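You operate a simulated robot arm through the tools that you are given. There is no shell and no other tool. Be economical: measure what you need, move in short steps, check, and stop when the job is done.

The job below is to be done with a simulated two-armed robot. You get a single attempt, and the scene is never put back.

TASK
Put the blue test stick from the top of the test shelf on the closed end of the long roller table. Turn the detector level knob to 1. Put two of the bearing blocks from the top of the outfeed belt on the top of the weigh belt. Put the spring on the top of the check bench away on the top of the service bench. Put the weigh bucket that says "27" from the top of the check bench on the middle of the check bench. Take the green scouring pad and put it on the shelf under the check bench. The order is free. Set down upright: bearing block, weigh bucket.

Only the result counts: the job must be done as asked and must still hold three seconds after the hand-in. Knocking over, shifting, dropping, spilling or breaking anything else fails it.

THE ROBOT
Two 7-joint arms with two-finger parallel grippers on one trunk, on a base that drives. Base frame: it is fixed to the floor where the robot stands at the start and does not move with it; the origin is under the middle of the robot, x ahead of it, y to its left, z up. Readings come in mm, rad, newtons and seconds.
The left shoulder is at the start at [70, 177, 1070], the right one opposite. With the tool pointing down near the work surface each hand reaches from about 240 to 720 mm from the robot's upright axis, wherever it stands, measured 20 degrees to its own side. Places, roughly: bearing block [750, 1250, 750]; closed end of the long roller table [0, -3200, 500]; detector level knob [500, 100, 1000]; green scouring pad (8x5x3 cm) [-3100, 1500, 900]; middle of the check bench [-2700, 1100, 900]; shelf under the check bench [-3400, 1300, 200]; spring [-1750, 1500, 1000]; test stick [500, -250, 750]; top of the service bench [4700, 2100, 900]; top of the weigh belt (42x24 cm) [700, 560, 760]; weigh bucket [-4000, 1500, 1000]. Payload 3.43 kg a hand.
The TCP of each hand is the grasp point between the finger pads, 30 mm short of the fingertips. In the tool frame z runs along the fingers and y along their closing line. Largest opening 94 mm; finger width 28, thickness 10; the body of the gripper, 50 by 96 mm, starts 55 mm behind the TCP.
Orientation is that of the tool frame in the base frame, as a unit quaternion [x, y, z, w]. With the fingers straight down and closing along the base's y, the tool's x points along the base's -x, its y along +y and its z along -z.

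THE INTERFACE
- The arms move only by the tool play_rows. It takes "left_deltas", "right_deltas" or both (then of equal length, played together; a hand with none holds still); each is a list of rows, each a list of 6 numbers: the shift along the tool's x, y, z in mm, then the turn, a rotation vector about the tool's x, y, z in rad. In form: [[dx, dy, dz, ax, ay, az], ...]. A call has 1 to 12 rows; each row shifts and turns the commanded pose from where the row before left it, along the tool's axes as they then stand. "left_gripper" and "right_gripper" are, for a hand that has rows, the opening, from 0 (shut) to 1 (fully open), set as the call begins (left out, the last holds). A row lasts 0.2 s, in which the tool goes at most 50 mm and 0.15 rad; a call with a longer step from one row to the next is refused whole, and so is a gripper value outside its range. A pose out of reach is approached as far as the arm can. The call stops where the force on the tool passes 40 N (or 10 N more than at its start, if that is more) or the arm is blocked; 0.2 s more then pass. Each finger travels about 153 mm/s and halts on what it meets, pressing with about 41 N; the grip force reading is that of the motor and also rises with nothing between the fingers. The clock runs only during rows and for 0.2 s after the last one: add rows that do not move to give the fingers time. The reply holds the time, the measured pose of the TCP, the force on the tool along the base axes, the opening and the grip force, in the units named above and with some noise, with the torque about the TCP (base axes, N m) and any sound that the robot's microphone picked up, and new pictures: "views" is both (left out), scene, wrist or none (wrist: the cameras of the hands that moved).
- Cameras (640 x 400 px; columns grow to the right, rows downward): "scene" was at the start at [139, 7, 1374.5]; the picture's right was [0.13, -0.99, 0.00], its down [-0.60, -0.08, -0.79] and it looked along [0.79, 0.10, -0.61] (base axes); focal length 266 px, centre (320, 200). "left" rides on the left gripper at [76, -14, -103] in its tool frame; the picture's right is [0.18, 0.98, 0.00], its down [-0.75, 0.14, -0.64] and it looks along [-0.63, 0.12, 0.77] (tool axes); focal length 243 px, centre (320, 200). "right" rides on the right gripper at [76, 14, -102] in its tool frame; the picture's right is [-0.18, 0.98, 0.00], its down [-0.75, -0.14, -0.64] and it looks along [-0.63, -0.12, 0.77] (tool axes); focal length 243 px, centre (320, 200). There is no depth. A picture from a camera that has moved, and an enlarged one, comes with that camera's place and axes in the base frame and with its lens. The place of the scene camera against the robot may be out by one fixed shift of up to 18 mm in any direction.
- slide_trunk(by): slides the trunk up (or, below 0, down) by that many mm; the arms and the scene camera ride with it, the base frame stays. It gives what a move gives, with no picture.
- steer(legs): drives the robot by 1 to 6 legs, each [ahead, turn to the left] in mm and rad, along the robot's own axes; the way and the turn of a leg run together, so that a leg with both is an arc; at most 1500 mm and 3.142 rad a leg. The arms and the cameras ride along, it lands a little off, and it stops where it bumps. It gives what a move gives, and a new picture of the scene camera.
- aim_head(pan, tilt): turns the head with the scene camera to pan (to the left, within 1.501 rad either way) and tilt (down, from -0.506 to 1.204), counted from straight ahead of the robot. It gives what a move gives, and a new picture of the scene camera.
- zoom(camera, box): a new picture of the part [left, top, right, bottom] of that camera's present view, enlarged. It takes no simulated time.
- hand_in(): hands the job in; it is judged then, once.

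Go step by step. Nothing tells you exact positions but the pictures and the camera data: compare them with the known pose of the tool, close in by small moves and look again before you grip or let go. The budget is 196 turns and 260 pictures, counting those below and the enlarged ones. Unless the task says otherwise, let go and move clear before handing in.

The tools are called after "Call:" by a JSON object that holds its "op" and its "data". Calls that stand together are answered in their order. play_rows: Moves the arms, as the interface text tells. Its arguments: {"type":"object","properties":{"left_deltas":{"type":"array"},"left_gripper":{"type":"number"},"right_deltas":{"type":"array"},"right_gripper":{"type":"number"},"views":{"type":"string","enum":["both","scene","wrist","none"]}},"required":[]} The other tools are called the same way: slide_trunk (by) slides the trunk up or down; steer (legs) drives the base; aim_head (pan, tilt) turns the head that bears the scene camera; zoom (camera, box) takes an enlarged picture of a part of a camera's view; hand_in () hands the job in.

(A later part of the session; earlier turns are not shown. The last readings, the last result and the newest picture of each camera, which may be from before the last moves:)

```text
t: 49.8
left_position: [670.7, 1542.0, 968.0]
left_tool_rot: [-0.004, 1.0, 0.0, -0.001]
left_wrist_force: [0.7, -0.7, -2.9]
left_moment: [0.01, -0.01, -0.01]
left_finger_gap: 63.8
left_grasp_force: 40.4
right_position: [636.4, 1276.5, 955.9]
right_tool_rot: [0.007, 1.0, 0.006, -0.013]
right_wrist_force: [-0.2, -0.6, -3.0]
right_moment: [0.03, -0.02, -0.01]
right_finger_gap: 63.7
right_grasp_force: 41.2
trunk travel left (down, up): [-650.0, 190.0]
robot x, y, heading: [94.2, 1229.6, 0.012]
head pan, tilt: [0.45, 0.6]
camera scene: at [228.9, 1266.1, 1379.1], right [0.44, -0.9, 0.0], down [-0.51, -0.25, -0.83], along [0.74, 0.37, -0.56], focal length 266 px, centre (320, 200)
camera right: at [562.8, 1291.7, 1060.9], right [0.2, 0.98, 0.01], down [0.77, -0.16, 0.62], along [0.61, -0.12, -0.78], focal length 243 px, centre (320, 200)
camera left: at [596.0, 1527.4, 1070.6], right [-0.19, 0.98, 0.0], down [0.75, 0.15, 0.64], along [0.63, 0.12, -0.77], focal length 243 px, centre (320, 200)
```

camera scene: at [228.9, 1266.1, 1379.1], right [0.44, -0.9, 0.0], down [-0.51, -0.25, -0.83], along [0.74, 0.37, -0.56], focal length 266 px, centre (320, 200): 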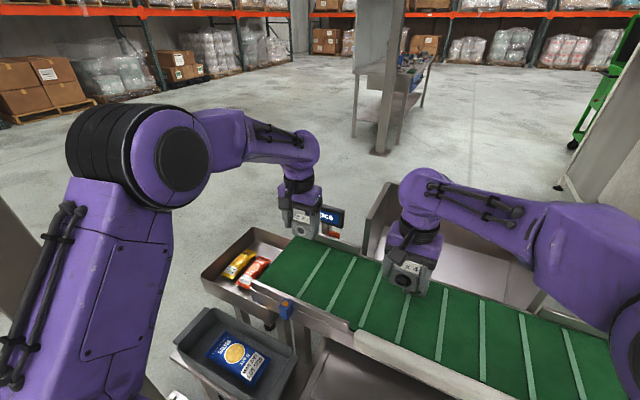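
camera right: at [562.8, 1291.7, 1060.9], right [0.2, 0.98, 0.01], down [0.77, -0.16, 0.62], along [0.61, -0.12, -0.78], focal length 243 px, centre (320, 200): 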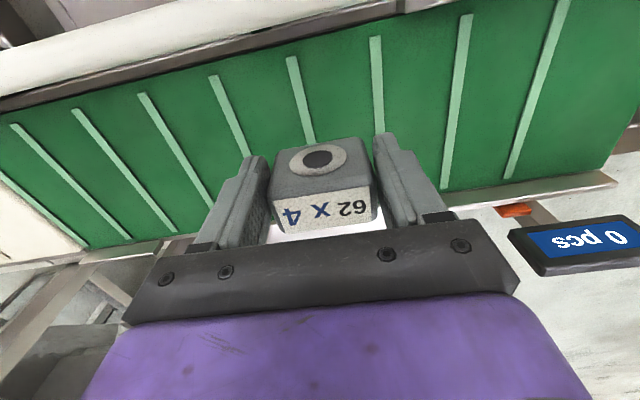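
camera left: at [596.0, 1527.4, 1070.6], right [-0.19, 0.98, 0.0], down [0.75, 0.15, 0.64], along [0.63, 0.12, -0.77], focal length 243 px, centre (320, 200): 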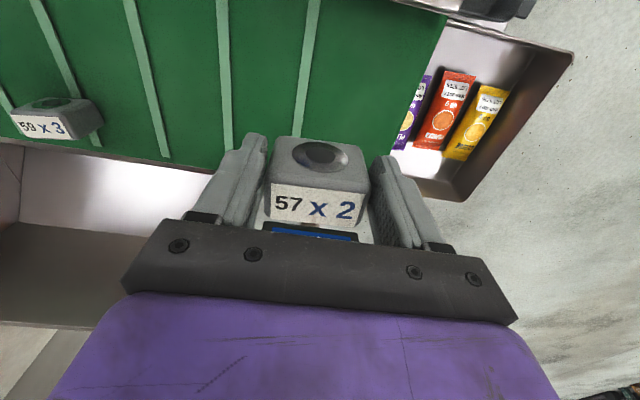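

Both blocks are gripped and lifted upright. I raise the hands to travel height and drive to in front of the weigh belt.

Call:
{"op": "play_rows", "data": {"left_deltas": [[0, 0, -25, 0, 0, 0], [0, 0, -25, 0, 0, 0], [0, 0, -25, 0, 0, 0], [0, 0, -25, 0, 0, 0], [0, 0, -25, 0, 0, 0], [0, 0, -25, 0, 0, 0], [0, 0, -25, 0, 0, 0]], "right_deltas": [[0, -30, -25, 0, 0, 0], [0, -30, -25, 0, 0, 0], [0, -30, -25, 0, 0, 0], [0, -30, -25, 0, 0, 0], [0, -30, -25, 0, 0, 0], [0, -30, -25, 0, 0, 0], [0, -30, -25, 0, 0, 0]], "views": "none"}}

Call:
{"op": "aim_head", "data": {"pan": 0, "tilt": 0.65}}

Call:
{"op": "steer", "data": {"legs": [[-320, 0], [0, -1.585], [670, 0], [0, 1.57]]}}

```text
t: 51.4
left_position: [672.9, 1543.4, 1142.8]
left_tool_rot: [-0.004, 1.0, 0.0, 0.0]
left_wrist_force: [-0.5, -0.5, -3.6]
left_moment: [0.01, 0.0, -0.04]
left_finger_gap: 63.9
left_grasp_force: 40.7
right_position: [632.3, 1077.2, 1138.2]
right_tool_rot: [-0.004, 1.0, 0.0, 0.0]
right_wrist_force: [-1.1, -0.8, -2.6]
right_moment: [0.03, 0.03, 0.01]
right_finger_gap: 64.0
right_grasp_force: 41.4
trunk travel left (down, up): [-650.0, 190.0]
robot x, y, heading: [98.2, 1229.8, 0.007]
head pan, tilt: [0.45, 0.6]
```

```text
t: 52.3
left_position: [673.9, 1544.3, 1141.1]
left_tool_rot: [-0.005, 1.0, 0.0, -0.001]
left_wrist_force: [0.3, -0.7, -2.8]
left_moment: [-0.03, 0.03, 0.03]
left_finger_gap: 64.1
left_grasp_force: 40.9
right_position: [632.9, 1080.1, 1137.5]
right_tool_rot: [-0.005, 1.0, 0.0, 0.0]
right_wrist_force: [-0.5, 1.1, -3.8]
right_moment: [-0.02, 0.04, -0.02]
right_finger_gap: 63.9
right_grasp_force: 40.9
trunk travel left (down, up): [-650.0, 190.0]
robot x, y, heading: [90.9, 1231.7, 0.006]
head pan, tilt: [0.0, 0.649]
camera scene: at [238.9, 1228.3, 1374.7], right [0.01, -1.0, 0.0], down [-0.61, -0.01, -0.8], along [0.8, 0.01, -0.61], focal length 266 px, centre (320, 200)
```

scene: 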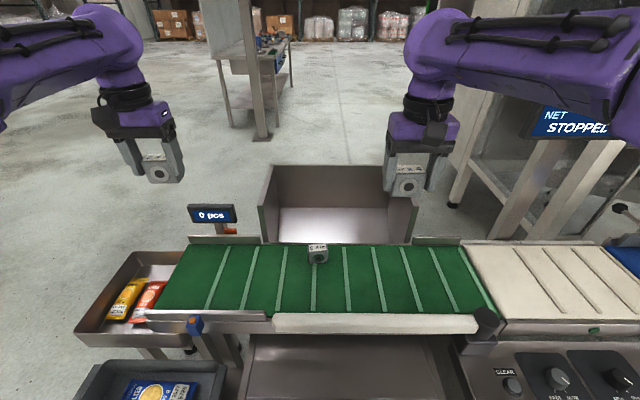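

```text
t: 65.5
left_position: [352.8, 820.3, 1142.7]
left_tool_rot: [0.028, 1.0, 0.0, 0.0]
left_wrist_force: [-0.1, 0.2, -3.0]
left_moment: [-0.01, 0.0, 0.01]
left_finger_gap: 63.7
left_grasp_force: 40.7
right_position: [282.1, 356.5, 1138.6]
right_tool_rot: [0.029, 1.0, 0.0, 0.0]
right_wrist_force: [-0.7, -0.1, -3.0]
right_moment: [-0.01, 0.03, 0.0]
right_finger_gap: 63.5
right_grasp_force: 41.6
trunk travel left (down, up): [-650.0, 190.0]
robot x, y, heading: [-246.5, 547.5, -0.051]
head pan, tilt: [0.0, 0.649]
camera scene: at [-101.4, 531.8, 1374.7], right [-0.06, -1.0, 0.0], down [-0.6, 0.03, -0.8], along [0.79, -0.04, -0.61], focal length 266 px, centre (320, 200)
```

scene: 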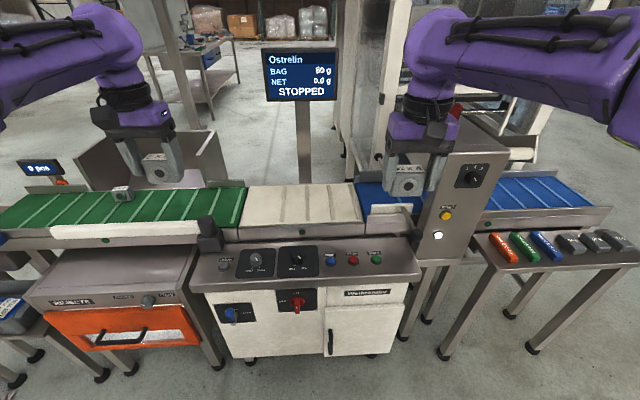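

Robot is in front of the weigh belt, which spans roughly x 565–800, y 356–756. I square up and drive in.

Call:
{"op": "steer", "data": {"legs": [[0, 0.05], [315, 0]]}}

```text
t: 68.0
left_position: [653.5, 847.2, 1140.4]
left_tool_rot: [0.002, 1.0, 0.0, 0.0]
left_wrist_force: [0.5, 0.7, -3.3]
left_moment: [0.0, 0.08, -0.02]
left_finger_gap: 63.5
left_grasp_force: 41.1
right_position: [606.4, 382.7, 1137.7]
right_tool_rot: [0.002, 1.0, 0.0, 0.0]
right_wrist_force: [0.1, 0.5, -2.1]
right_moment: [-0.03, 0.07, 0.0]
right_finger_gap: 63.8
right_grasp_force: 40.6
trunk travel left (down, up): [-650.0, 190.0]
robot x, y, heading: [74.4, 542.4, -0.002]
head pan, tilt: [0.0, 0.649]
camera scene: at [214.5, 537.2, 1374.8], right [0.0, -1.0, 0.0], down [-0.6, 0.0, -0.8], along [0.8, 0.0, -0.6], focal length 266 px, centre (320, 200)
```

scene: 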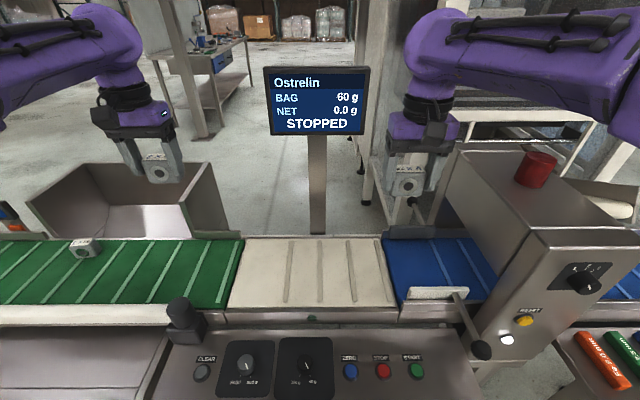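

Weigh belt measured x 586–824, y 335–770, with ribs at y ≈ 622, 537, 447. I bring the left block over (690, 690) and the right block over (690, 492), about 30 mm above.

Call:
{"op": "play_rows", "data": {"left_deltas": [[-4.5, -19.6, 37.5, 0, 0, 0], [-4.5, -19.6, 37.5, 0, 0, 0], [-4.5, -19.6, 37.5, 0, 0, 0], [-4.5, -19.6, 37.5, 0, 0, 0], [-4.5, -19.6, 37.5, 0, 0, 0], [-4.5, -19.6, 37.5, 0, 0, 0], [-4.5, -19.6, 37.5, 0, 0, 0], [-4.5, -19.6, 37.5, 0, 0, 0]], "right_deltas": [[-10.5, 13.6, 37.2, 0, 0, 0], [-10.5, 13.6, 37.2, 0, 0, 0], [-10.5, 13.6, 37.2, 0, 0, 0], [-10.5, 13.6, 37.2, 0, 0, 0], [-10.5, 13.6, 37.2, 0, 0, 0], [-10.5, 13.6, 37.2, 0, 0, 0], [-10.5, 13.6, 37.2, 0, 0, 0], [-10.5, 13.6, 37.2, 0, 0, 0]], "views": "both"}}

```text
t: 69.8
left_position: [689.1, 689.8, 840.1]
left_tool_rot: [0.003, 1.0, 0.0, -0.001]
left_wrist_force: [0.3, 0.0, -3.7]
left_moment: [0.0, 0.08, 0.0]
left_finger_gap: 63.8
left_grasp_force: 41.2
right_position: [693.6, 490.9, 837.8]
right_tool_rot: [0.003, 1.0, -0.001, 0.0]
right_wrist_force: [0.7, 0.4, -2.7]
right_moment: [-0.01, 0.07, 0.01]
right_finger_gap: 63.7
right_grasp_force: 41.2
trunk travel left (down, up): [-650.0, 190.0]
robot x, y, heading: [78.1, 539.9, -0.003]
head pan, tilt: [0.0, 0.649]
camera scene: at [218.5, 537.1, 1374.4], right [0.0, -1.0, 0.0], down [-0.61, 0.0, -0.79], along [0.79, 0.0, -0.61], focal length 266 px, centre (320, 200)
camera right: at [618.6, 507.8, 940.4], right [0.19, 0.98, 0.0], down [0.75, -0.14, 0.64], along [0.63, -0.12, -0.77], focal length 243 px, centre (320, 200)
camera left: at [614.8, 675.4, 943.1], right [-0.18, 0.98, 0.0], down [0.76, 0.14, 0.64], along [0.63, 0.12, -0.77], focal length 243 px, centre (320, 200)
```

scene: 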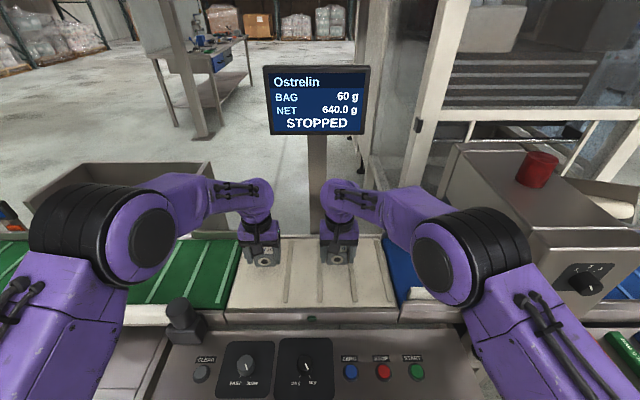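
right: 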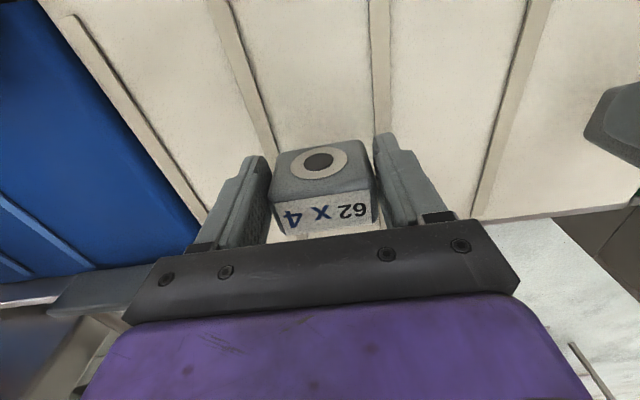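
left: 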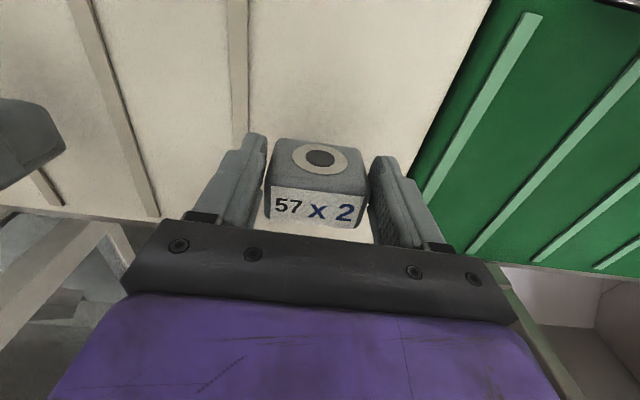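

The display already reads 640 g net, so both blocks are over the scale. I lower them in small steps to contact.

Call:
{"op": "play_rows", "data": {"left_deltas": [[0, 0, 14, 0, 0, 0], [0, 0, 10, 0, 0, 0], [0, 0, 3, 0, 0, 0], [0, 0, 2, 0, 0, 0], [0, 0, 2, 0, 0, 0]], "right_deltas": [[0, 0, 14, 0, 0, 0], [0, 0, 10, 0, 0, 0], [0, 0, 3, 0, 0, 0], [0, 0, 2, 0, 0, 0], [0, 0, 2, 0, 0, 0]], "views": "wrist"}}

```text
t: 71.0
left_position: [689.3, 691.9, 812.3]
left_tool_rot: [0.003, 1.0, 0.0, 0.0]
left_wrist_force: [-0.6, 0.1, 1.0]
left_moment: [0.06, -0.06, 0.01]
left_finger_gap: 63.9
left_grasp_force: 40.7
right_position: [691.4, 491.6, 808.9]
right_tool_rot: [0.003, 1.0, -0.001, 0.0]
right_wrist_force: [0.3, 0.0, -3.8]
right_moment: [0.03, 0.01, -0.05]
right_finger_gap: 63.6
right_grasp_force: 40.9
trunk travel left (down, up): [-650.0, 190.0]
robot x, y, heading: [73.5, 542.0, -0.006]
head pan, tilt: [0.0, 0.649]
camera right: at [614.7, 506.7, 912.6], right [0.19, 0.98, 0.0], down [0.75, -0.14, 0.64], along [0.63, -0.12, -0.77], focal length 243 px, centre (320, 200)
camera left: at [614.0, 676.5, 914.0], right [-0.18, 0.98, 0.0], down [0.75, 0.14, 0.64], along [0.63, 0.12, -0.77], focal length 243 px, centre (320, 200)
```

right: 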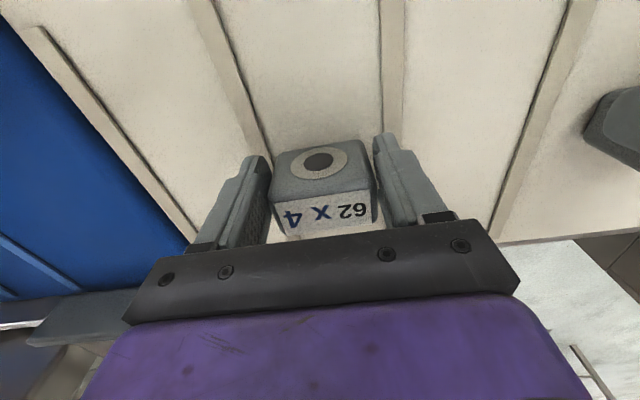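
left: 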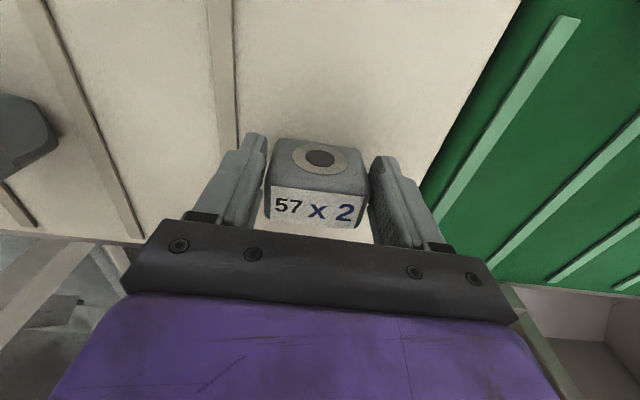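

The left block is just touching; the right still hangs. I lower a little more.

Call:
{"op": "play_rows", "data": {"left_deltas": [[0, 0, 1, 0, 0, 0], [0, 0, 0, 0, 0, 0], [0, 0, 0, 0, 0, 0]], "right_deltas": [[0, 0, 2, 0, 0, 0], [0, 0, 2, 0, 0, 0], [0, 0, 0, 0, 0, 0]], "views": "none"}}

```text
t: 71.8
left_position: [687.5, 689.9, 810.9]
left_tool_rot: [0.002, 1.0, 0.0, 0.002]
left_wrist_force: [3.3, -1.0, 4.3]
left_moment: [0.01, -0.3, -0.06]
left_finger_gap: 64.0
left_grasp_force: 41.1
right_position: [690.6, 490.5, 806.6]
right_tool_rot: [0.003, 1.0, 0.0, 0.0]
right_wrist_force: [-0.4, -0.4, -0.6]
right_moment: [0.07, 0.03, -0.01]
right_finger_gap: 63.7
right_grasp_force: 40.7
trunk travel left (down, up): [-650.0, 190.0]
robot x, y, heading: [72.9, 543.7, -0.007]
head pan, tilt: [0.0, 0.649]
```

Both blocks now rest on the belt. I open both hands and rise.

Call:
{"op": "play_rows", "data": {"left_deltas": [[0, 0, 0, 0, 0, 0], [0, 0, 0, 0, 0, 0], [0, 0, -20, 0, 0, 0], [0, 0, -40, 0, 0, 0], [0, 0, -50, 0, 0, 0], [0, 0, -50, 0, 0, 0], [0, 10, -50, 0, 0, 0], [0, 20, -45, 0, 0, 0], [0, 20, -45, 0, 0, 0]], "right_deltas": [[0, 0, 0, 0, 0, 0], [0, 0, 0, 0, 0, 0], [0, 0, -20, 0, 0, 0], [0, 0, -40, 0, 0, 0], [0, 0, -50, 0, 0, 0], [0, 0, -50, 0, 0, 0], [10, 0, -48, 0, 0, 0], [20, -20, -40, 0, 0, 0], [20, -20, -40, 0, 0, 0]], "left_gripper": 1, "right_gripper": 1, "views": "scene"}}

Call:
{"op": "zoom", "data": {"camera": "scene", "box": [200, 200, 420, 340]}}

```text
refused: row 7 steps farther than a row can; nothing moved
```

```text
2.86 times, centred on (310, 270) of scene
camera zoom: at [213.8, 536.7, 1374.9], right [0.0, -1.0, 0.0], down [-0.6, 0.0, -0.8], along [0.8, 0.0, -0.6], focal length 760 px, centre (349, 0)
```

zoom: 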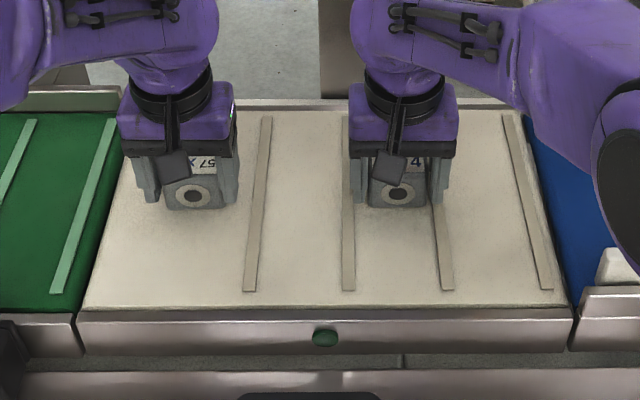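

A row was too long, so I repeat with smaller steps.

Call:
{"op": "play_rows", "data": {"left_deltas": [[0, 0, 0, 0, 0, 0], [0, 0, 0, 0, 0, 0], [0, 0, -20, 0, 0, 0], [0, 0, -40, 0, 0, 0], [0, 0, -45, 0, 0, 0], [0, 0, -45, 0, 0, 0], [0, 10, -45, 0, 0, 0], [0, 20, -42, 0, 0, 0], [0, 20, -42, 0, 0, 0]], "right_deltas": [[0, 0, 0, 0, 0, 0], [0, 0, 0, 0, 0, 0], [0, 0, -20, 0, 0, 0], [0, 0, -40, 0, 0, 0], [0, 0, -45, 0, 0, 0], [0, 0, -45, 0, 0, 0], [10, 0, -45, 0, 0, 0], [20, -20, -40, 0, 0, 0], [20, -20, -40, 0, 0, 0]], "left_gripper": 1, "right_gripper": 1, "views": "scene"}}

```text
t: 73.8
left_position: [686.0, 739.7, 1089.9]
left_tool_rot: [0.003, 1.0, 0.001, 0.001]
left_wrist_force: [-0.7, 0.3, 0.4]
left_moment: [-0.02, -0.03, 0.01]
left_finger_gap: 94.2
left_grasp_force: 0.1
right_position: [638.8, 452.6, 1081.6]
right_tool_rot: [0.003, 1.0, 0.0, 0.0]
right_wrist_force: [0.1, -0.5, 0.7]
right_moment: [0.02, 0.0, -0.01]
right_finger_gap: 94.0
right_grasp_force: 0.1
trunk travel left (down, up): [-650.0, 190.0]
robot x, y, heading: [73.7, 542.4, -0.006]
head pan, tilt: [0.0, 0.649]
camera scene: at [211.5, 536.8, 1375.0], right [0.0, -1.0, 0.0], down [-0.6, 0.0, -0.8], along [0.8, 0.0, -0.6], focal length 266 px, centre (320, 200)
```

scene: 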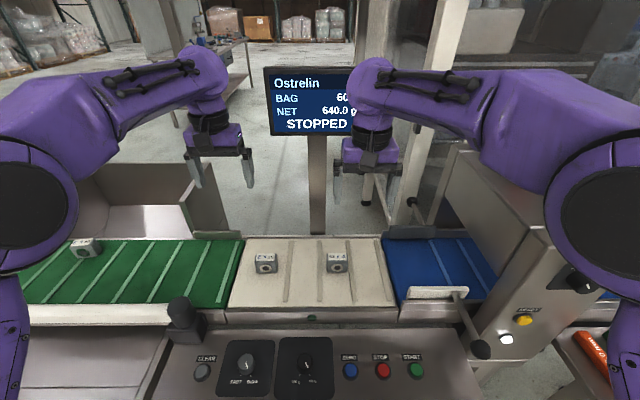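

Both blocks stand upright on the weigh belt. Next is the blue stick: I lift and tuck the hands, and drive back to about the start place.

Call:
{"op": "play_rows", "data": {"left_deltas": [[35, 20, -25, 0, 0, 0], [35, 20, -25, 0, 0, 0], [35, 20, -25, 0, 0, 0], [35, 20, -25, 0, 0, 0], [35, 20, -25, 0, 0, 0]], "right_deltas": [[30, -25, -25, 0, 0, 0], [30, -25, -25, 0, 0, 0], [30, -25, -25, 0, 0, 0], [30, -25, -25, 0, 0, 0], [0, -25, -25, 0, 0, 0]], "views": "none"}}

Call:
{"op": "steer", "data": {"legs": [[-320, 0], [0, -1.565], [560, 0], [0, 1.57], [220, 0]]}}

Call:
{"op": "aim_head", "data": {"pan": -0.4, "tilt": 0.8}}

```text
t: 75.0
left_position: [514.7, 846.7, 1213.6]
left_tool_rot: [0.002, 1.0, -0.002, 0.001]
left_wrist_force: [0.4, 0.8, 0.3]
left_moment: [-0.07, 0.03, 0.02]
left_finger_gap: 94.1
left_grasp_force: 0.0
right_position: [520.0, 334.2, 1210.4]
right_tool_rot: [0.002, 1.0, -0.003, 0.0]
right_wrist_force: [0.3, 1.4, -0.7]
right_moment: [-0.04, 0.01, 0.0]
right_finger_gap: 94.0
right_grasp_force: 0.1
trunk travel left (down, up): [-650.0, 190.0]
robot x, y, heading: [73.3, 541.4, -0.003]
head pan, tilt: [0.0, 0.649]
```

```text
t: 88.8
left_position: [423.1, 275.8, 1214.4]
left_tool_rot: [0.002, 1.0, -0.001, 0.0]
left_wrist_force: [-0.2, -0.1, 0.9]
left_moment: [0.03, 0.01, 0.02]
left_finger_gap: 94.1
left_grasp_force: 0.1
right_position: [428.6, -237.5, 1209.4]
right_tool_rot: [0.002, 1.0, 0.0, 0.002]
right_wrist_force: [0.5, -0.5, -0.6]
right_moment: [-0.02, -0.01, -0.02]
right_finger_gap: 94.0
right_grasp_force: 0.1
trunk travel left (down, up): [-650.0, 190.0]
robot x, y, heading: [-17.1, -24.7, -0.003]
head pan, tilt: [0.0, 0.649]
camera scene: at [122.8, -29.9, 1374.9], right [0.0, -1.0, 0.0], down [-0.6, 0.0, -0.8], along [0.8, 0.0, -0.6], focal length 266 px, centre (320, 200)
```

scene: 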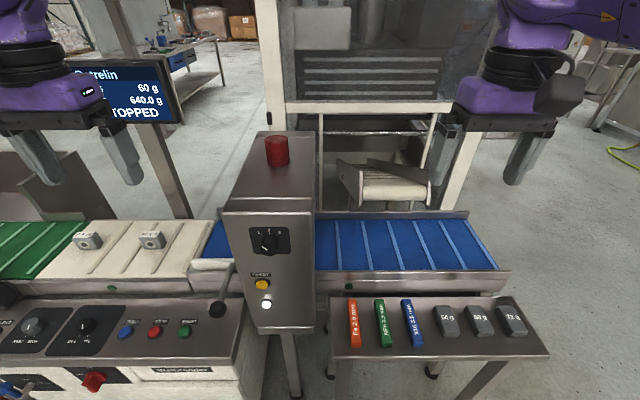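

```text
t: 89.7
left_position: [424.0, 274.4, 1213.4]
left_tool_rot: [0.002, 1.0, 0.001, 0.0]
left_wrist_force: [-1.1, -0.5, -0.4]
left_moment: [0.02, -0.06, -0.01]
left_finger_gap: 93.9
left_grasp_force: 0.1
right_position: [428.5, -237.2, 1208.6]
right_tool_rot: [0.002, 1.0, 0.0, 0.001]
right_wrist_force: [-0.3, -0.6, 1.1]
right_moment: [-0.03, 0.02, 0.0]
right_finger_gap: 94.2
right_grasp_force: 0.2
trunk travel left (down, up): [-650.0, 190.0]
robot x, y, heading: [-15.4, -24.9, -0.003]
head pan, tilt: [-0.4, 0.799]
camera scene: at [110.4, -61.2, 1362.3], right [-0.39, -0.92, 0.0], down [-0.66, 0.28, -0.7], along [0.64, -0.27, -0.72], focal length 266 px, centre (320, 200)
```

scene: 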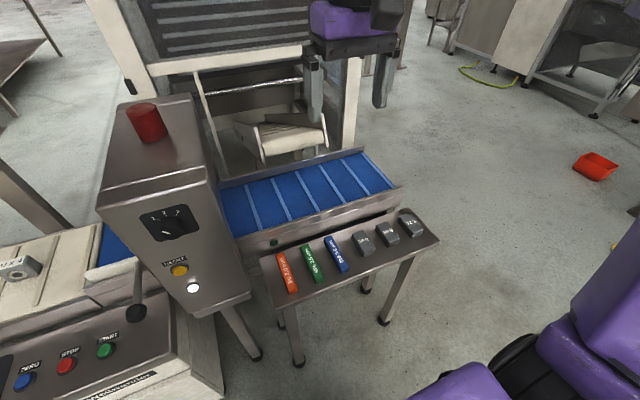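

Blue stick is near (455, −250, 755), lying along x. I bring the right hand above it with a half-open gripper.

Call:
{"op": "play_rows", "data": {"right_deltas": [[-3.4, -1.6, 41, 0, 0, 0], [-3.4, -1.6, 41, 0, 0, 0], [-3.4, -1.6, 41, 0, 0, 0], [-3.4, -1.6, 41, 0, 0, 0], [-3.4, -1.6, 41, 0, 0, 0], [-3.4, -1.6, 41, 0, 0, 0], [-3.4, -1.6, 41, 0, 0, 0], [-3.4, -1.6, 41, 0, 0, 0]], "right_gripper": 0.5, "views": "wrist"}}

```text
t: 91.5
left_position: [425.1, 275.4, 1213.2]
left_tool_rot: [0.001, 1.0, 0.0, -0.001]
left_wrist_force: [-0.7, -1.0, 0.7]
left_moment: [0.01, 0.02, -0.01]
left_finger_gap: 93.9
left_grasp_force: 0.1
right_position: [460.7, -251.9, 880.9]
right_tool_rot: [0.002, 1.0, 0.0, 0.0]
right_wrist_force: [1.0, -0.3, 0.2]
right_moment: [0.01, -0.02, -0.01]
right_finger_gap: 47.2
right_grasp_force: 0.0
trunk travel left (down, up): [-650.0, 190.0]
robot x, y, heading: [-16.9, -25.7, -0.008]
head pan, tilt: [-0.4, 0.799]
camera right: at [382.9, -237.1, 983.1], right [0.19, 0.98, 0.0], down [0.75, -0.14, 0.64], along [0.63, -0.12, -0.77], focal length 243 px, centre (320, 200)
```

right: 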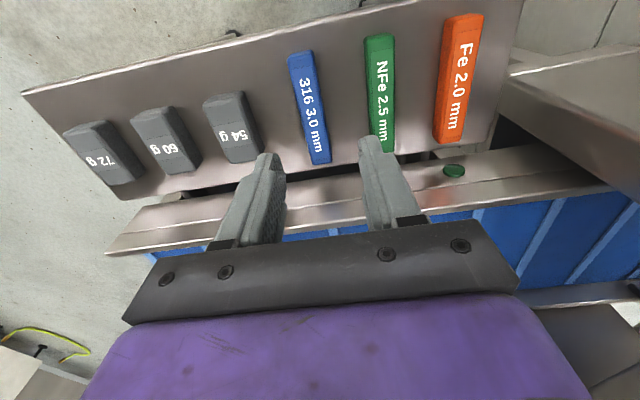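

The stick's centre is at about (462, −261), square to the hand, with roughly 60 mm to its neighbours. I shift −9 in y and descend partway.

Call:
{"op": "play_rows", "data": {"right_deltas": [[-2, -9, 20, 0, 0, 0], [0, 0, 40, 0, 0, 0]], "views": "wrist"}}

```text
t: 92.1
left_position: [426.9, 275.4, 1213.3]
left_tool_rot: [0.002, 1.0, 0.0, 0.0]
left_wrist_force: [0.7, -0.4, 0.1]
left_moment: [0.01, 0.05, 0.02]
left_finger_gap: 94.2
left_grasp_force: 0.0
right_position: [460.5, -260.2, 819.3]
right_tool_rot: [0.003, 1.0, -0.001, 0.001]
right_wrist_force: [-0.2, -0.7, -0.1]
right_moment: [0.0, -0.02, 0.03]
right_finger_gap: 46.9
right_grasp_force: 0.0
trunk travel left (down, up): [-650.0, 190.0]
robot x, y, heading: [-18.9, -26.1, -0.003]
head pan, tilt: [-0.4, 0.799]
camera right: at [384.4, -244.6, 922.2], right [0.19, 0.98, 0.0], down [0.75, -0.14, 0.64], along [0.63, -0.12, -0.77], focal length 243 px, centre (320, 200)
```

right: 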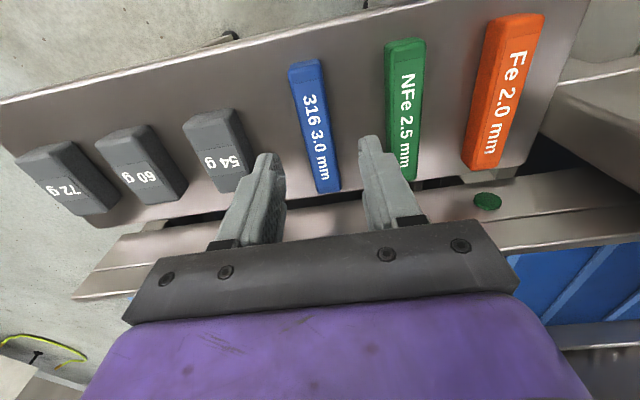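

Parallax puts the stick lower, with its top at about z = 720 and its centre near (478, −263). I correct and descend further with a check.

Call:
{"op": "play_rows", "data": {"right_deltas": [[-18, -3, 20, 0, 0, 0], [0, 0, 30, 0, 0, 0]], "views": "wrist"}}

```text
t: 92.7
left_position: [425.3, 275.0, 1213.5]
left_tool_rot: [0.001, 1.0, 0.001, 0.0]
left_wrist_force: [-0.6, -0.2, 0.0]
left_moment: [-0.01, 0.03, -0.02]
left_finger_gap: 94.0
left_grasp_force: 0.0
right_position: [476.8, -262.3, 768.7]
right_tool_rot: [0.003, 1.0, 0.0, 0.001]
right_wrist_force: [0.2, 0.1, 0.3]
right_moment: [0.02, 0.02, 0.03]
right_finger_gap: 47.3
right_grasp_force: 0.0
trunk travel left (down, up): [-650.0, 190.0]
robot x, y, heading: [-16.3, -24.0, -0.005]
head pan, tilt: [-0.4, 0.799]
camera right: at [400.9, -247.0, 872.7], right [0.19, 0.98, 0.0], down [0.75, -0.14, 0.64], along [0.63, -0.12, -0.77], focal length 243 px, centre (320, 200)
```

right: 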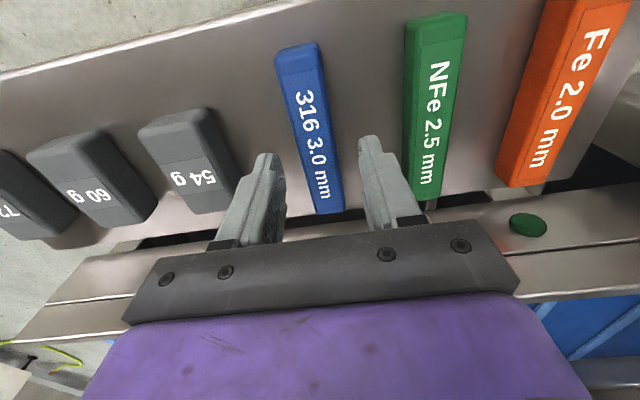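

Stick top z ≈ 727, centre (477, −261): aligned. I descend 26 mm and close.

Call:
{"op": "play_rows", "data": {"right_deltas": [[0, 1, 13, 0, 0, 0], [0, 0, 11, 0, 0, 0], [0, 0, 0, 0, 0, 0]], "views": "wrist"}}

Call:
{"op": "play_rows", "data": {"right_deltas": [[0, 0, 0, 0, 0, 0], [0, 0, 0, 0, 0, 0]], "right_gripper": 0, "views": "none"}}

Call:
{"op": "play_rows", "data": {"right_deltas": [[0, 0, -20, 0, 0, 0], [0, 0, -40, 0, 0, 0], [0, 0, -50, 0, 0, 0], [0, 0, -50, 0, 0, 0]], "views": "wrist"}}

```text
t: 93.5
left_position: [424.9, 274.2, 1213.8]
left_tool_rot: [0.001, 1.0, 0.0, 0.001]
left_wrist_force: [0.4, -0.8, -0.7]
left_moment: [0.0, 0.0, 0.01]
left_finger_gap: 94.0
left_grasp_force: 0.1
right_position: [476.8, -260.7, 747.4]
right_tool_rot: [0.002, 1.0, 0.0, 0.001]
right_wrist_force: [0.2, -0.1, 0.3]
right_moment: [0.02, -0.02, 0.01]
right_finger_gap: 47.0
right_grasp_force: 0.1
trunk travel left (down, up): [-650.0, 190.0]
robot x, y, heading: [-16.7, -27.0, -0.004]
head pan, tilt: [-0.4, 0.799]
camera right: at [400.7, -245.7, 849.6], right [0.19, 0.98, 0.0], down [0.75, -0.14, 0.64], along [0.63, -0.12, -0.77], focal length 243 px, centre (320, 200)
```

right: 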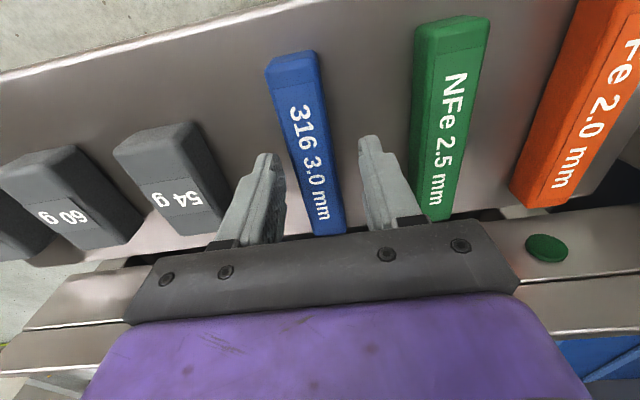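

```text
t: 94.1
left_position: [424.1, 274.9, 1213.8]
left_tool_rot: [0.002, 1.0, -0.001, 0.001]
left_wrist_force: [0.9, -0.1, 0.2]
left_moment: [-0.02, -0.03, 0.01]
left_finger_gap: 93.9
left_grasp_force: 0.0
right_position: [477.1, -260.3, 747.0]
right_tool_rot: [0.001, 1.0, 0.001, 0.0]
right_wrist_force: [-0.2, -0.5, 0.7]
right_moment: [0.0, -0.01, -0.01]
right_finger_gap: 24.9
right_grasp_force: 41.3
trunk travel left (down, up): [-650.0, 190.0]
robot x, y, heading: [-15.4, -25.5, -0.0]
head pan, tilt: [-0.4, 0.799]
```

```text
t: 95.1
left_position: [424.0, 275.2, 1213.7]
left_tool_rot: [0.002, 1.0, 0.0, 0.001]
left_wrist_force: [-0.4, -0.2, 0.2]
left_moment: [0.02, 0.0, 0.02]
left_finger_gap: 94.1
left_grasp_force: 0.1
right_position: [474.9, -262.3, 905.3]
right_tool_rot: [0.003, 1.0, -0.001, 0.001]
right_wrist_force: [-0.1, -0.5, -0.2]
right_moment: [-0.02, 0.0, 0.01]
right_finger_gap: 25.0
right_grasp_force: 40.4
trunk travel left (down, up): [-650.0, 190.0]
robot x, y, heading: [-18.1, -26.3, -0.004]
head pan, tilt: [-0.4, 0.799]
camera right: at [398.7, -246.6, 1009.2], right [0.19, 0.98, 0.0], down [0.75, -0.14, 0.64], along [0.63, -0.12, -0.77], focal length 243 px, centre (320, 200)
```

right: 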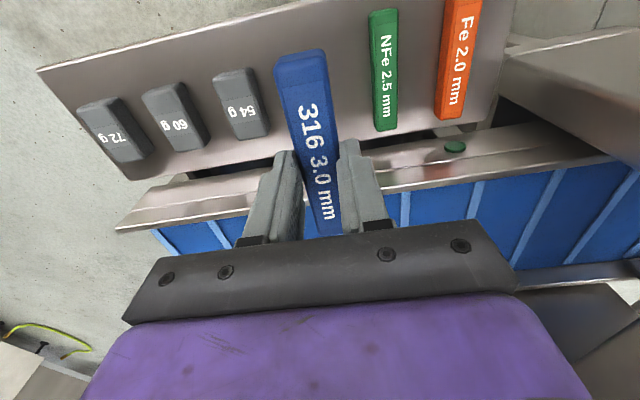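

The blue stick is held. I raise it, back off, turn to the right and look toward the roller table.

Call:
{"op": "play_rows", "data": {"right_deltas": [[0, 0, -50, 0, 0, 0], [0, 0, -50, 0, 0, 0], [0, 0, -50, 0, 0, 0], [0, 0, -50, 0, 0, 0], [0, 0, -50, 0, 0, 0]], "views": "none"}}

Call:
{"op": "aim_head", "data": {"pan": 0, "tilt": 0.45}}

Call:
{"op": "steer", "data": {"legs": [[-280, 0], [0, -1.57]]}}

```text
t: 96.3
left_position: [422.6, 275.0, 1214.4]
left_tool_rot: [0.002, 1.0, -0.001, 0.0]
left_wrist_force: [0.3, 0.3, -1.0]
left_moment: [0.04, 0.0, -0.01]
left_finger_gap: 93.8
left_grasp_force: 0.1
right_position: [476.5, -264.0, 1154.9]
right_tool_rot: [0.001, 1.0, 0.0, 0.001]
right_wrist_force: [-0.7, 0.4, 0.3]
right_moment: [-0.02, 0.0, 0.0]
right_finger_gap: 25.0
right_grasp_force: 40.9
trunk travel left (down, up): [-650.0, 190.0]
robot x, y, heading: [-16.4, -24.9, -0.008]
head pan, tilt: [-0.4, 0.799]
```

```text
t: 97.2
left_position: [424.5, 275.6, 1214.4]
left_tool_rot: [0.003, 1.0, -0.001, -0.001]
left_wrist_force: [-0.3, -0.6, 0.1]
left_moment: [0.01, -0.01, 0.01]
left_finger_gap: 93.9
left_grasp_force: 0.0
right_position: [476.0, -265.5, 1153.9]
right_tool_rot: [0.001, 1.0, 0.0, 0.0]
right_wrist_force: [-0.4, -0.2, -0.2]
right_moment: [-0.01, 0.02, 0.01]
right_finger_gap: 24.9
right_grasp_force: 42.0
trunk travel left (down, up): [-650.0, 190.0]
robot x, y, heading: [-15.4, -24.5, -0.005]
head pan, tilt: [0.0, 0.45]
camera scene: at [128.5, -30.2, 1392.6], right [0.0, -1.0, 0.0], down [-0.44, 0.0, -0.9], along [0.9, 0.0, -0.44], focal length 266 px, centre (320, 200)
```

scene: 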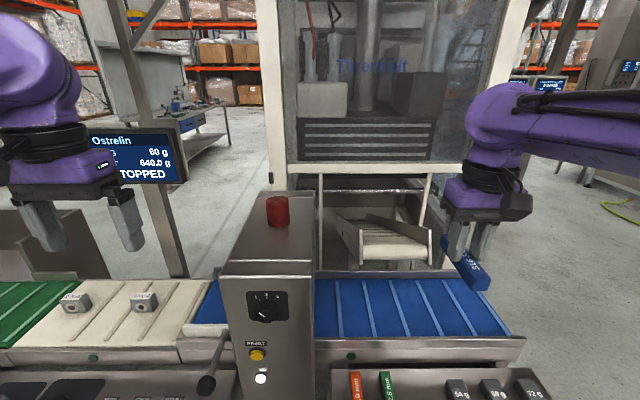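

```text
t: 102.9
left_position: [3.2, -462.3, 1212.7]
left_tool_rot: [0.707, 0.707, 0.0, 0.0]
left_wrist_force: [0.2, 0.3, 0.0]
left_moment: [-0.02, 0.01, 0.06]
left_finger_gap: 94.0
left_grasp_force: 0.0
right_position: [-535.6, -517.3, 1155.1]
right_tool_rot: [0.707, 0.707, 0.001, 0.001]
right_wrist_force: [-0.3, -0.8, -1.0]
right_moment: [0.05, 0.0, -0.02]
right_finger_gap: 24.9
right_grasp_force: 41.5
trunk travel left (down, up): [-650.0, 190.0]
robot x, y, heading: [-297.5, -23.3, -1.569]
head pan, tilt: [0.0, 0.45]
camera scene: at [-295.6, -169.8, 1392.6], right [-1.0, 0.0, 0.0], down [0.0, 0.44, -0.9], along [0.0, -0.9, -0.44], focal length 266 px, centre (320, 200)
```

scene: 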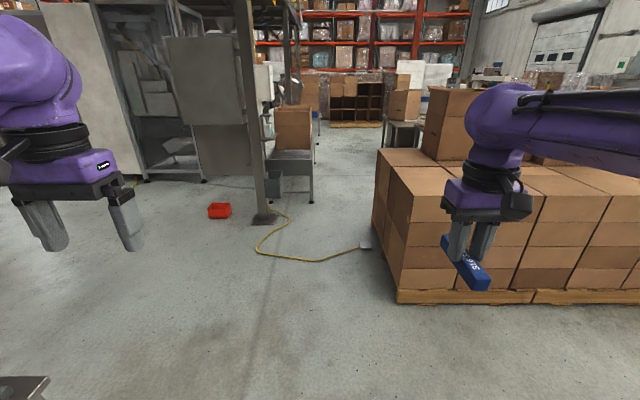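

I see a small roller table with a carton ahead, a column, a hose on the floor and pallets at right. I zoom on the table area.

Call:
{"op": "zoom", "data": {"camera": "scene", "box": [180, 60, 420, 210]}}

Call:
{"op": "zoom", "data": {"camera": "scene", "box": [180, 190, 420, 340]}}

```text
2.67 times, centred on (300, 135) of scene
camera zoom: at [-295.6, -169.8, 1392.6], right [-1.0, 0.0, 0.0], down [0.0, 0.44, -0.9], along [0.0, -0.9, -0.44], focal length 710 px, centre (373, 373)
```

zoom: 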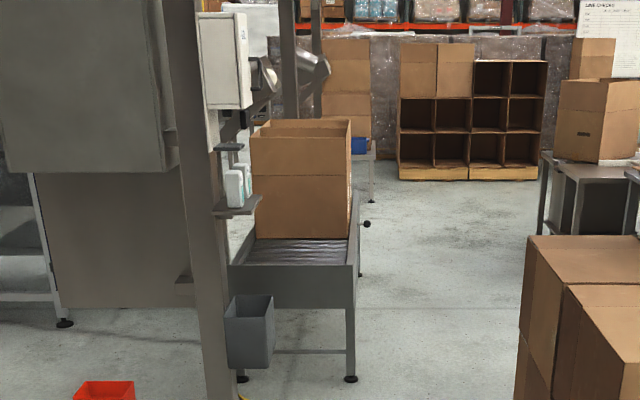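

```text
2.67 times, centred on (300, 265) of scene
camera zoom: at [-295.6, -169.8, 1392.6], right [-1.0, 0.0, 0.0], down [0.0, 0.44, -0.9], along [0.0, -0.9, -0.44], focal length 710 px, centre (373, 27)
```

zoom: 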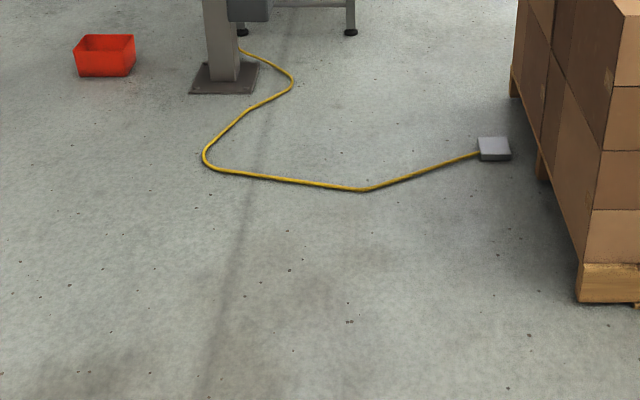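

The long roller table runs away from me; its near end with the end plate is at about y = −2970 (x −200…280), a carton standing further on. A thin cable lies on the floor on the way. I drive a first leg toward it and look again.

Call:
{"op": "steer", "data": {"legs": [[0, 0.17], [1400, 0], [0, -0.17]]}}

Call:
{"op": "zoom", "data": {"camera": "scene", "box": [200, 60, 440, 210]}}

```text
t: 111.3
left_position: [185.1, -1865.4, 1213.8]
left_tool_rot: [0.724, 0.69, 0.001, -0.001]
left_wrist_force: [0.3, -0.5, 0.4]
left_moment: [-0.03, -0.02, 0.02]
left_finger_gap: 94.0
left_grasp_force: 0.0
right_position: [-355.4, -1893.9, 1154.2]
right_tool_rot: [0.723, 0.69, 0.001, 0.0]
right_wrist_force: [0.2, -0.8, 0.5]
right_moment: [-0.03, -0.02, -0.01]
right_finger_gap: 24.7
right_grasp_force: 41.1
trunk travel left (down, up): [-650.0, 190.0]
robot x, y, heading: [-94.2, -1411.6, -1.616]
head pan, tilt: [0.0, 0.45]
camera scene: at [-98.6, -1557.9, 1392.6], right [-1.0, 0.05, 0.0], down [0.02, 0.44, -0.9], along [-0.04, -0.9, -0.44], focal length 266 px, centre (320, 200)
```

scene: 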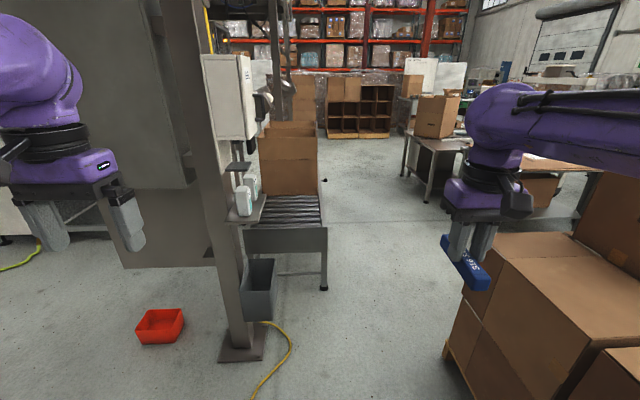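

```text
2.67 times, centred on (320, 135) of scene
camera zoom: at [-98.6, -1557.9, 1392.6], right [-1.0, 0.05, 0.0], down [0.02, 0.44, -0.9], along [-0.04, -0.9, -0.44], focal length 710 px, centre (320, 373)
```

zoom: 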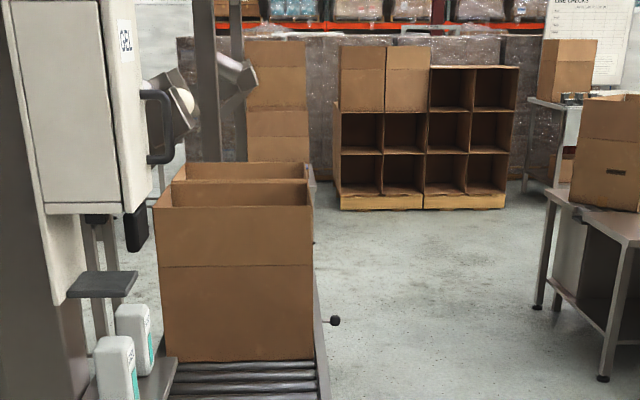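

The free roller surface lies at x −180…280, y −2980…−3490, z ≈ 500, and column fittings crowd its front. I will go to its west side and face +x. First leg crosses the cable.

Call:
{"op": "steer", "data": {"legs": [[0, -0.262], [880, 0]]}}

```text
t: 116.8
left_position: [-218.1, -2754.9, 1214.4]
left_tool_rot: [0.81, 0.586, 0.0, 0.001]
left_wrist_force: [-0.5, 0.3, 0.0]
left_moment: [0.03, 0.0, 0.0]
left_finger_gap: 94.4
left_grasp_force: 0.1
right_position: [-747.1, -2638.5, 1154.0]
right_tool_rot: [0.811, 0.585, 0.0, 0.0]
right_wrist_force: [-0.3, 0.6, -0.3]
right_moment: [0.02, -0.04, 0.01]
right_finger_gap: 25.0
right_grasp_force: 40.9
trunk travel left (down, up): [-650.0, 190.0]
robot x, y, heading: [-365.8, -2244.4, -1.886]
head pan, tilt: [0.0, 0.45]
camera scene: at [-407.7, -2382.6, 1392.7], right [-0.95, 0.31, 0.0], down [0.14, 0.41, -0.9], along [-0.28, -0.85, -0.44], focal length 266 px, centre (320, 200)
```

scene: 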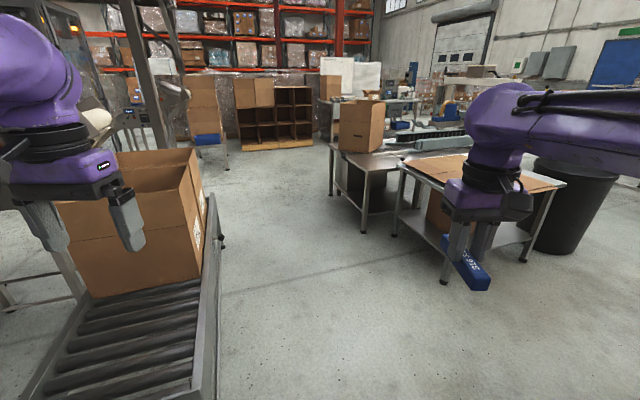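

I crossed the cable without trouble. The table has raised side rails and dense rollers, and the carton front is at y ≈ −3510. I drive on to its west side and turn to face it.

Call:
{"op": "steer", "data": {"legs": [[0, 0.02], [874, 0], [0, 1.866]]}}

Call:
{"op": "aim_head", "data": {"pan": 0, "tilt": 0.85}}

```text
t: 126.3
left_position: [-191.2, -2793.0, 1214.1]
left_tool_rot: [0.002, 1.0, 0.0, 0.001]
left_wrist_force: [0.1, -1.1, -1.1]
left_moment: [0.01, -0.02, 0.02]
left_finger_gap: 94.0
left_grasp_force: 0.1
right_position: [-138.8, -3331.7, 1153.7]
right_tool_rot: [0.001, 1.0, -0.001, 0.0]
right_wrist_force: [0.3, -0.2, -1.0]
right_moment: [0.02, -0.01, 0.04]
right_finger_gap: 25.0
right_grasp_force: 41.5
trunk travel left (down, up): [-650.0, 190.0]
robot x, y, heading: [-632.0, -3090.8, 0.002]
head pan, tilt: [0.0, 0.45]
camera scene: at [-487.2, -3097.8, 1392.6], right [0.0, -1.0, 0.0], down [-0.44, 0.0, -0.9], along [0.9, 0.0, -0.44], focal length 266 px, centre (320, 200)
```

scene: 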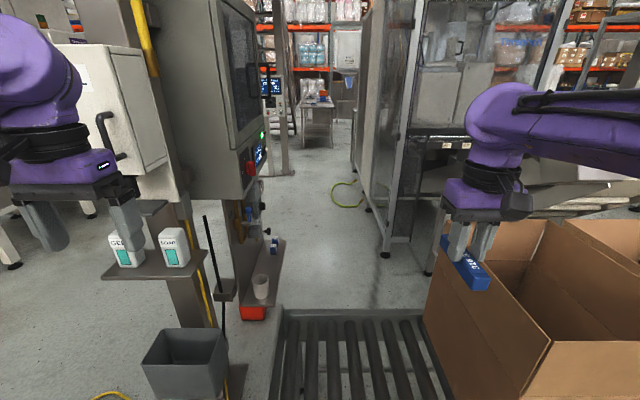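

```text
t: 127.2
left_position: [-192.0, -2792.6, 1213.5]
left_tool_rot: [0.002, 1.0, 0.001, 0.0]
left_wrist_force: [0.1, 0.1, -1.2]
left_moment: [0.04, -0.01, 0.03]
left_finger_gap: 94.3
left_grasp_force: 0.0
right_position: [-138.4, -3330.6, 1154.0]
right_tool_rot: [0.0, 1.0, 0.001, 0.0]
right_wrist_force: [-0.3, -0.2, -0.2]
right_moment: [0.02, 0.01, 0.0]
right_finger_gap: 25.2
right_grasp_force: 40.9
trunk travel left (down, up): [-650.0, 190.0]
robot x, y, heading: [-633.1, -3096.3, -0.003]
head pan, tilt: [0.0, 0.85]
camera scene: at [-500.8, -3097.8, 1358.3], right [0.0, -1.0, 0.0], down [-0.75, 0.0, -0.66], along [0.66, 0.0, -0.75], focal length 266 px, centre (320, 200)
```

scene: 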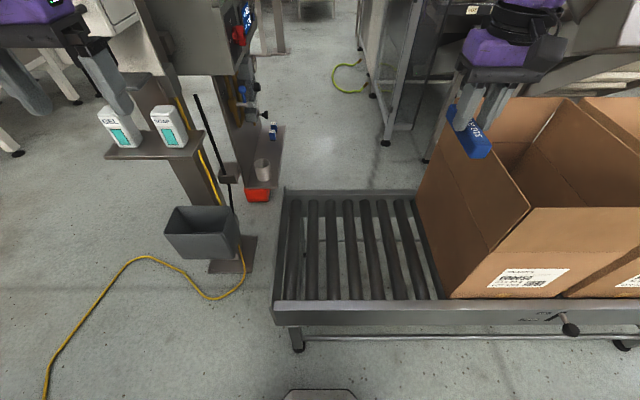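

Rollers run along x at about 75 mm pitch, so the stick must lie along y across two rollers, centred over a gap (about y = −3176). I move the right hand over, turn it 90° and lower the trunk.

Call:
{"op": "play_rows", "data": {"right_deltas": [[-30, 39, 0, 0, 0, 0], [-30, 39, 0, 0, 0, 0], [-30, 39, 0, 0, 0, 0], [-28, 38, 0, 0, 0, 0], [0, 0, 0, 0, 0, 0.15], [0, 0, 0, 0, 0, 0.15], [0, 0, 0, 0, 0, 0.15], [0, 0, 0, 0, 0, 0.15], [0, 0, 0, 0, 0, 0.15], [0, 0, 0, 0, 0, 0.15], [0, 0, 0, 0, 0, 0.15], [0, 0, 0, 0, 0, 0.15]], "views": "none"}}

Call:
{"op": "play_rows", "data": {"right_deltas": [[0, 0, 30, 0, 0, 0.15], [0, 0, 30, 0, 0, 0.15], [0, 0, 30, 0, 0, 0.07]], "views": "none"}}

Call:
{"op": "slide_trunk", "data": {"by": -280}}

```text
t: 129.8
left_position: [-191.6, -2791.6, 1213.8]
left_tool_rot: [0.001, 1.0, 0.0, 0.0]
left_wrist_force: [-0.2, -0.8, 0.2]
left_moment: [0.01, 0.02, 0.0]
left_finger_gap: 94.0
left_grasp_force: 0.0
right_position: [-26.9, -3186.4, 1154.7]
right_tool_rot: [0.566, 0.824, -0.001, 0.0]
right_wrist_force: [0.0, 0.0, -0.9]
right_moment: [-0.02, -0.02, -0.03]
right_finger_gap: 25.0
right_grasp_force: 40.8
right hand out of reach, approached as far as the arm can: row 4
trunk travel left (down, up): [-650.0, 190.0]
robot x, y, heading: [-631.1, -3093.1, -0.001]
head pan, tilt: [0.0, 0.85]
```

```text
t: 130.6
left_position: [-192.6, -2792.5, 1213.2]
left_tool_rot: [0.001, 1.0, -0.001, 0.0]
left_wrist_force: [-0.2, 0.0, -0.6]
left_moment: [0.01, -0.03, 0.02]
left_finger_gap: 94.0
left_grasp_force: 0.0
right_position: [-25.5, -3185.5, 1063.4]
right_tool_rot: [0.708, 0.706, 0.0, 0.0]
right_wrist_force: [0.1, -0.3, -0.1]
right_moment: [-0.01, 0.0, 0.01]
right_finger_gap: 25.0
right_grasp_force: 40.8
trunk travel left (down, up): [-650.0, 190.0]
robot x, y, heading: [-629.5, -3092.9, -0.0]
head pan, tilt: [0.0, 0.85]
```

```text
t: 133.4
left_position: [-192.3, -2793.1, 933.7]
left_tool_rot: [0.001, 1.0, 0.0, -0.001]
left_wrist_force: [-0.5, -0.7, 0.2]
left_moment: [-0.01, 0.02, 0.01]
left_finger_gap: 93.9
left_grasp_force: 0.0
right_position: [-26.1, -3185.4, 783.9]
right_tool_rot: [0.707, 0.707, 0.0, 0.0]
right_wrist_force: [-0.2, -0.3, -0.6]
right_moment: [-0.03, 0.01, -0.02]
right_finger_gap: 25.0
right_grasp_force: 41.3
trunk travel left (down, up): [-370.0, 470.0]
robot x, y, heading: [-632.7, -3092.5, -0.004]
head pan, tilt: [0.0, 0.85]
```

The hand is turned and over the table. I lower to about z = 610 and look.

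Call:
{"op": "play_rows", "data": {"right_deltas": [[0, 0, 45, 0, 0, 0], [0, 0, 45, 0, 0, 0], [0, 0, 45, 0, 0, 0], [0, 0, 40, 0, 0, 0]], "views": "both"}}

```text
t: 134.4
left_position: [-190.9, -2793.0, 933.3]
left_tool_rot: [0.002, 1.0, -0.001, 0.0]
left_wrist_force: [0.5, 0.3, -0.3]
left_moment: [-0.01, 0.0, 0.02]
left_finger_gap: 94.3
left_grasp_force: 0.0
right_position: [-25.4, -3187.3, 606.9]
right_tool_rot: [0.708, 0.707, 0.001, 0.001]
right_wrist_force: [0.3, 0.2, -0.8]
right_moment: [0.04, 0.04, 0.0]
right_finger_gap: 24.9
right_grasp_force: 40.9
trunk travel left (down, up): [-370.0, 470.0]
robot x, y, heading: [-637.1, -3091.5, -0.005]
head pan, tilt: [0.0, 0.85]
camera scene: at [-500.4, -3097.8, 1078.2], right [0.0, -1.0, 0.0], down [-0.75, 0.0, -0.66], along [0.66, 0.0, -0.75], focal length 266 px, centre (320, 200)
camera right: at [-10.8, -3110.5, 710.3], right [0.98, -0.19, 0.0], down [-0.14, -0.75, 0.64], along [-0.12, -0.63, -0.77], focal length 243 px, centre (320, 200)
```

scene: 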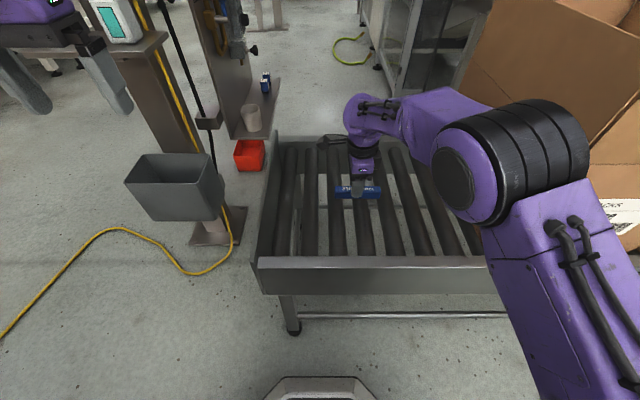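
right: 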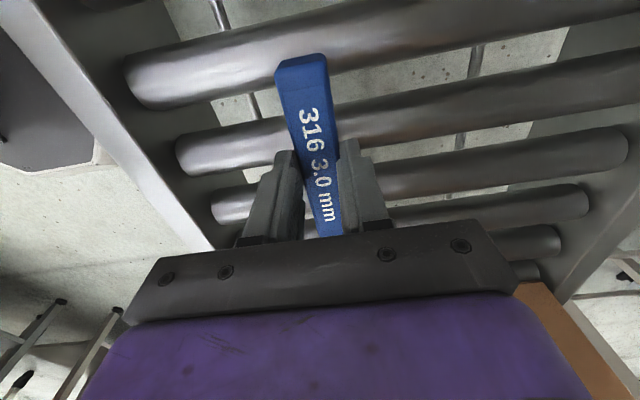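

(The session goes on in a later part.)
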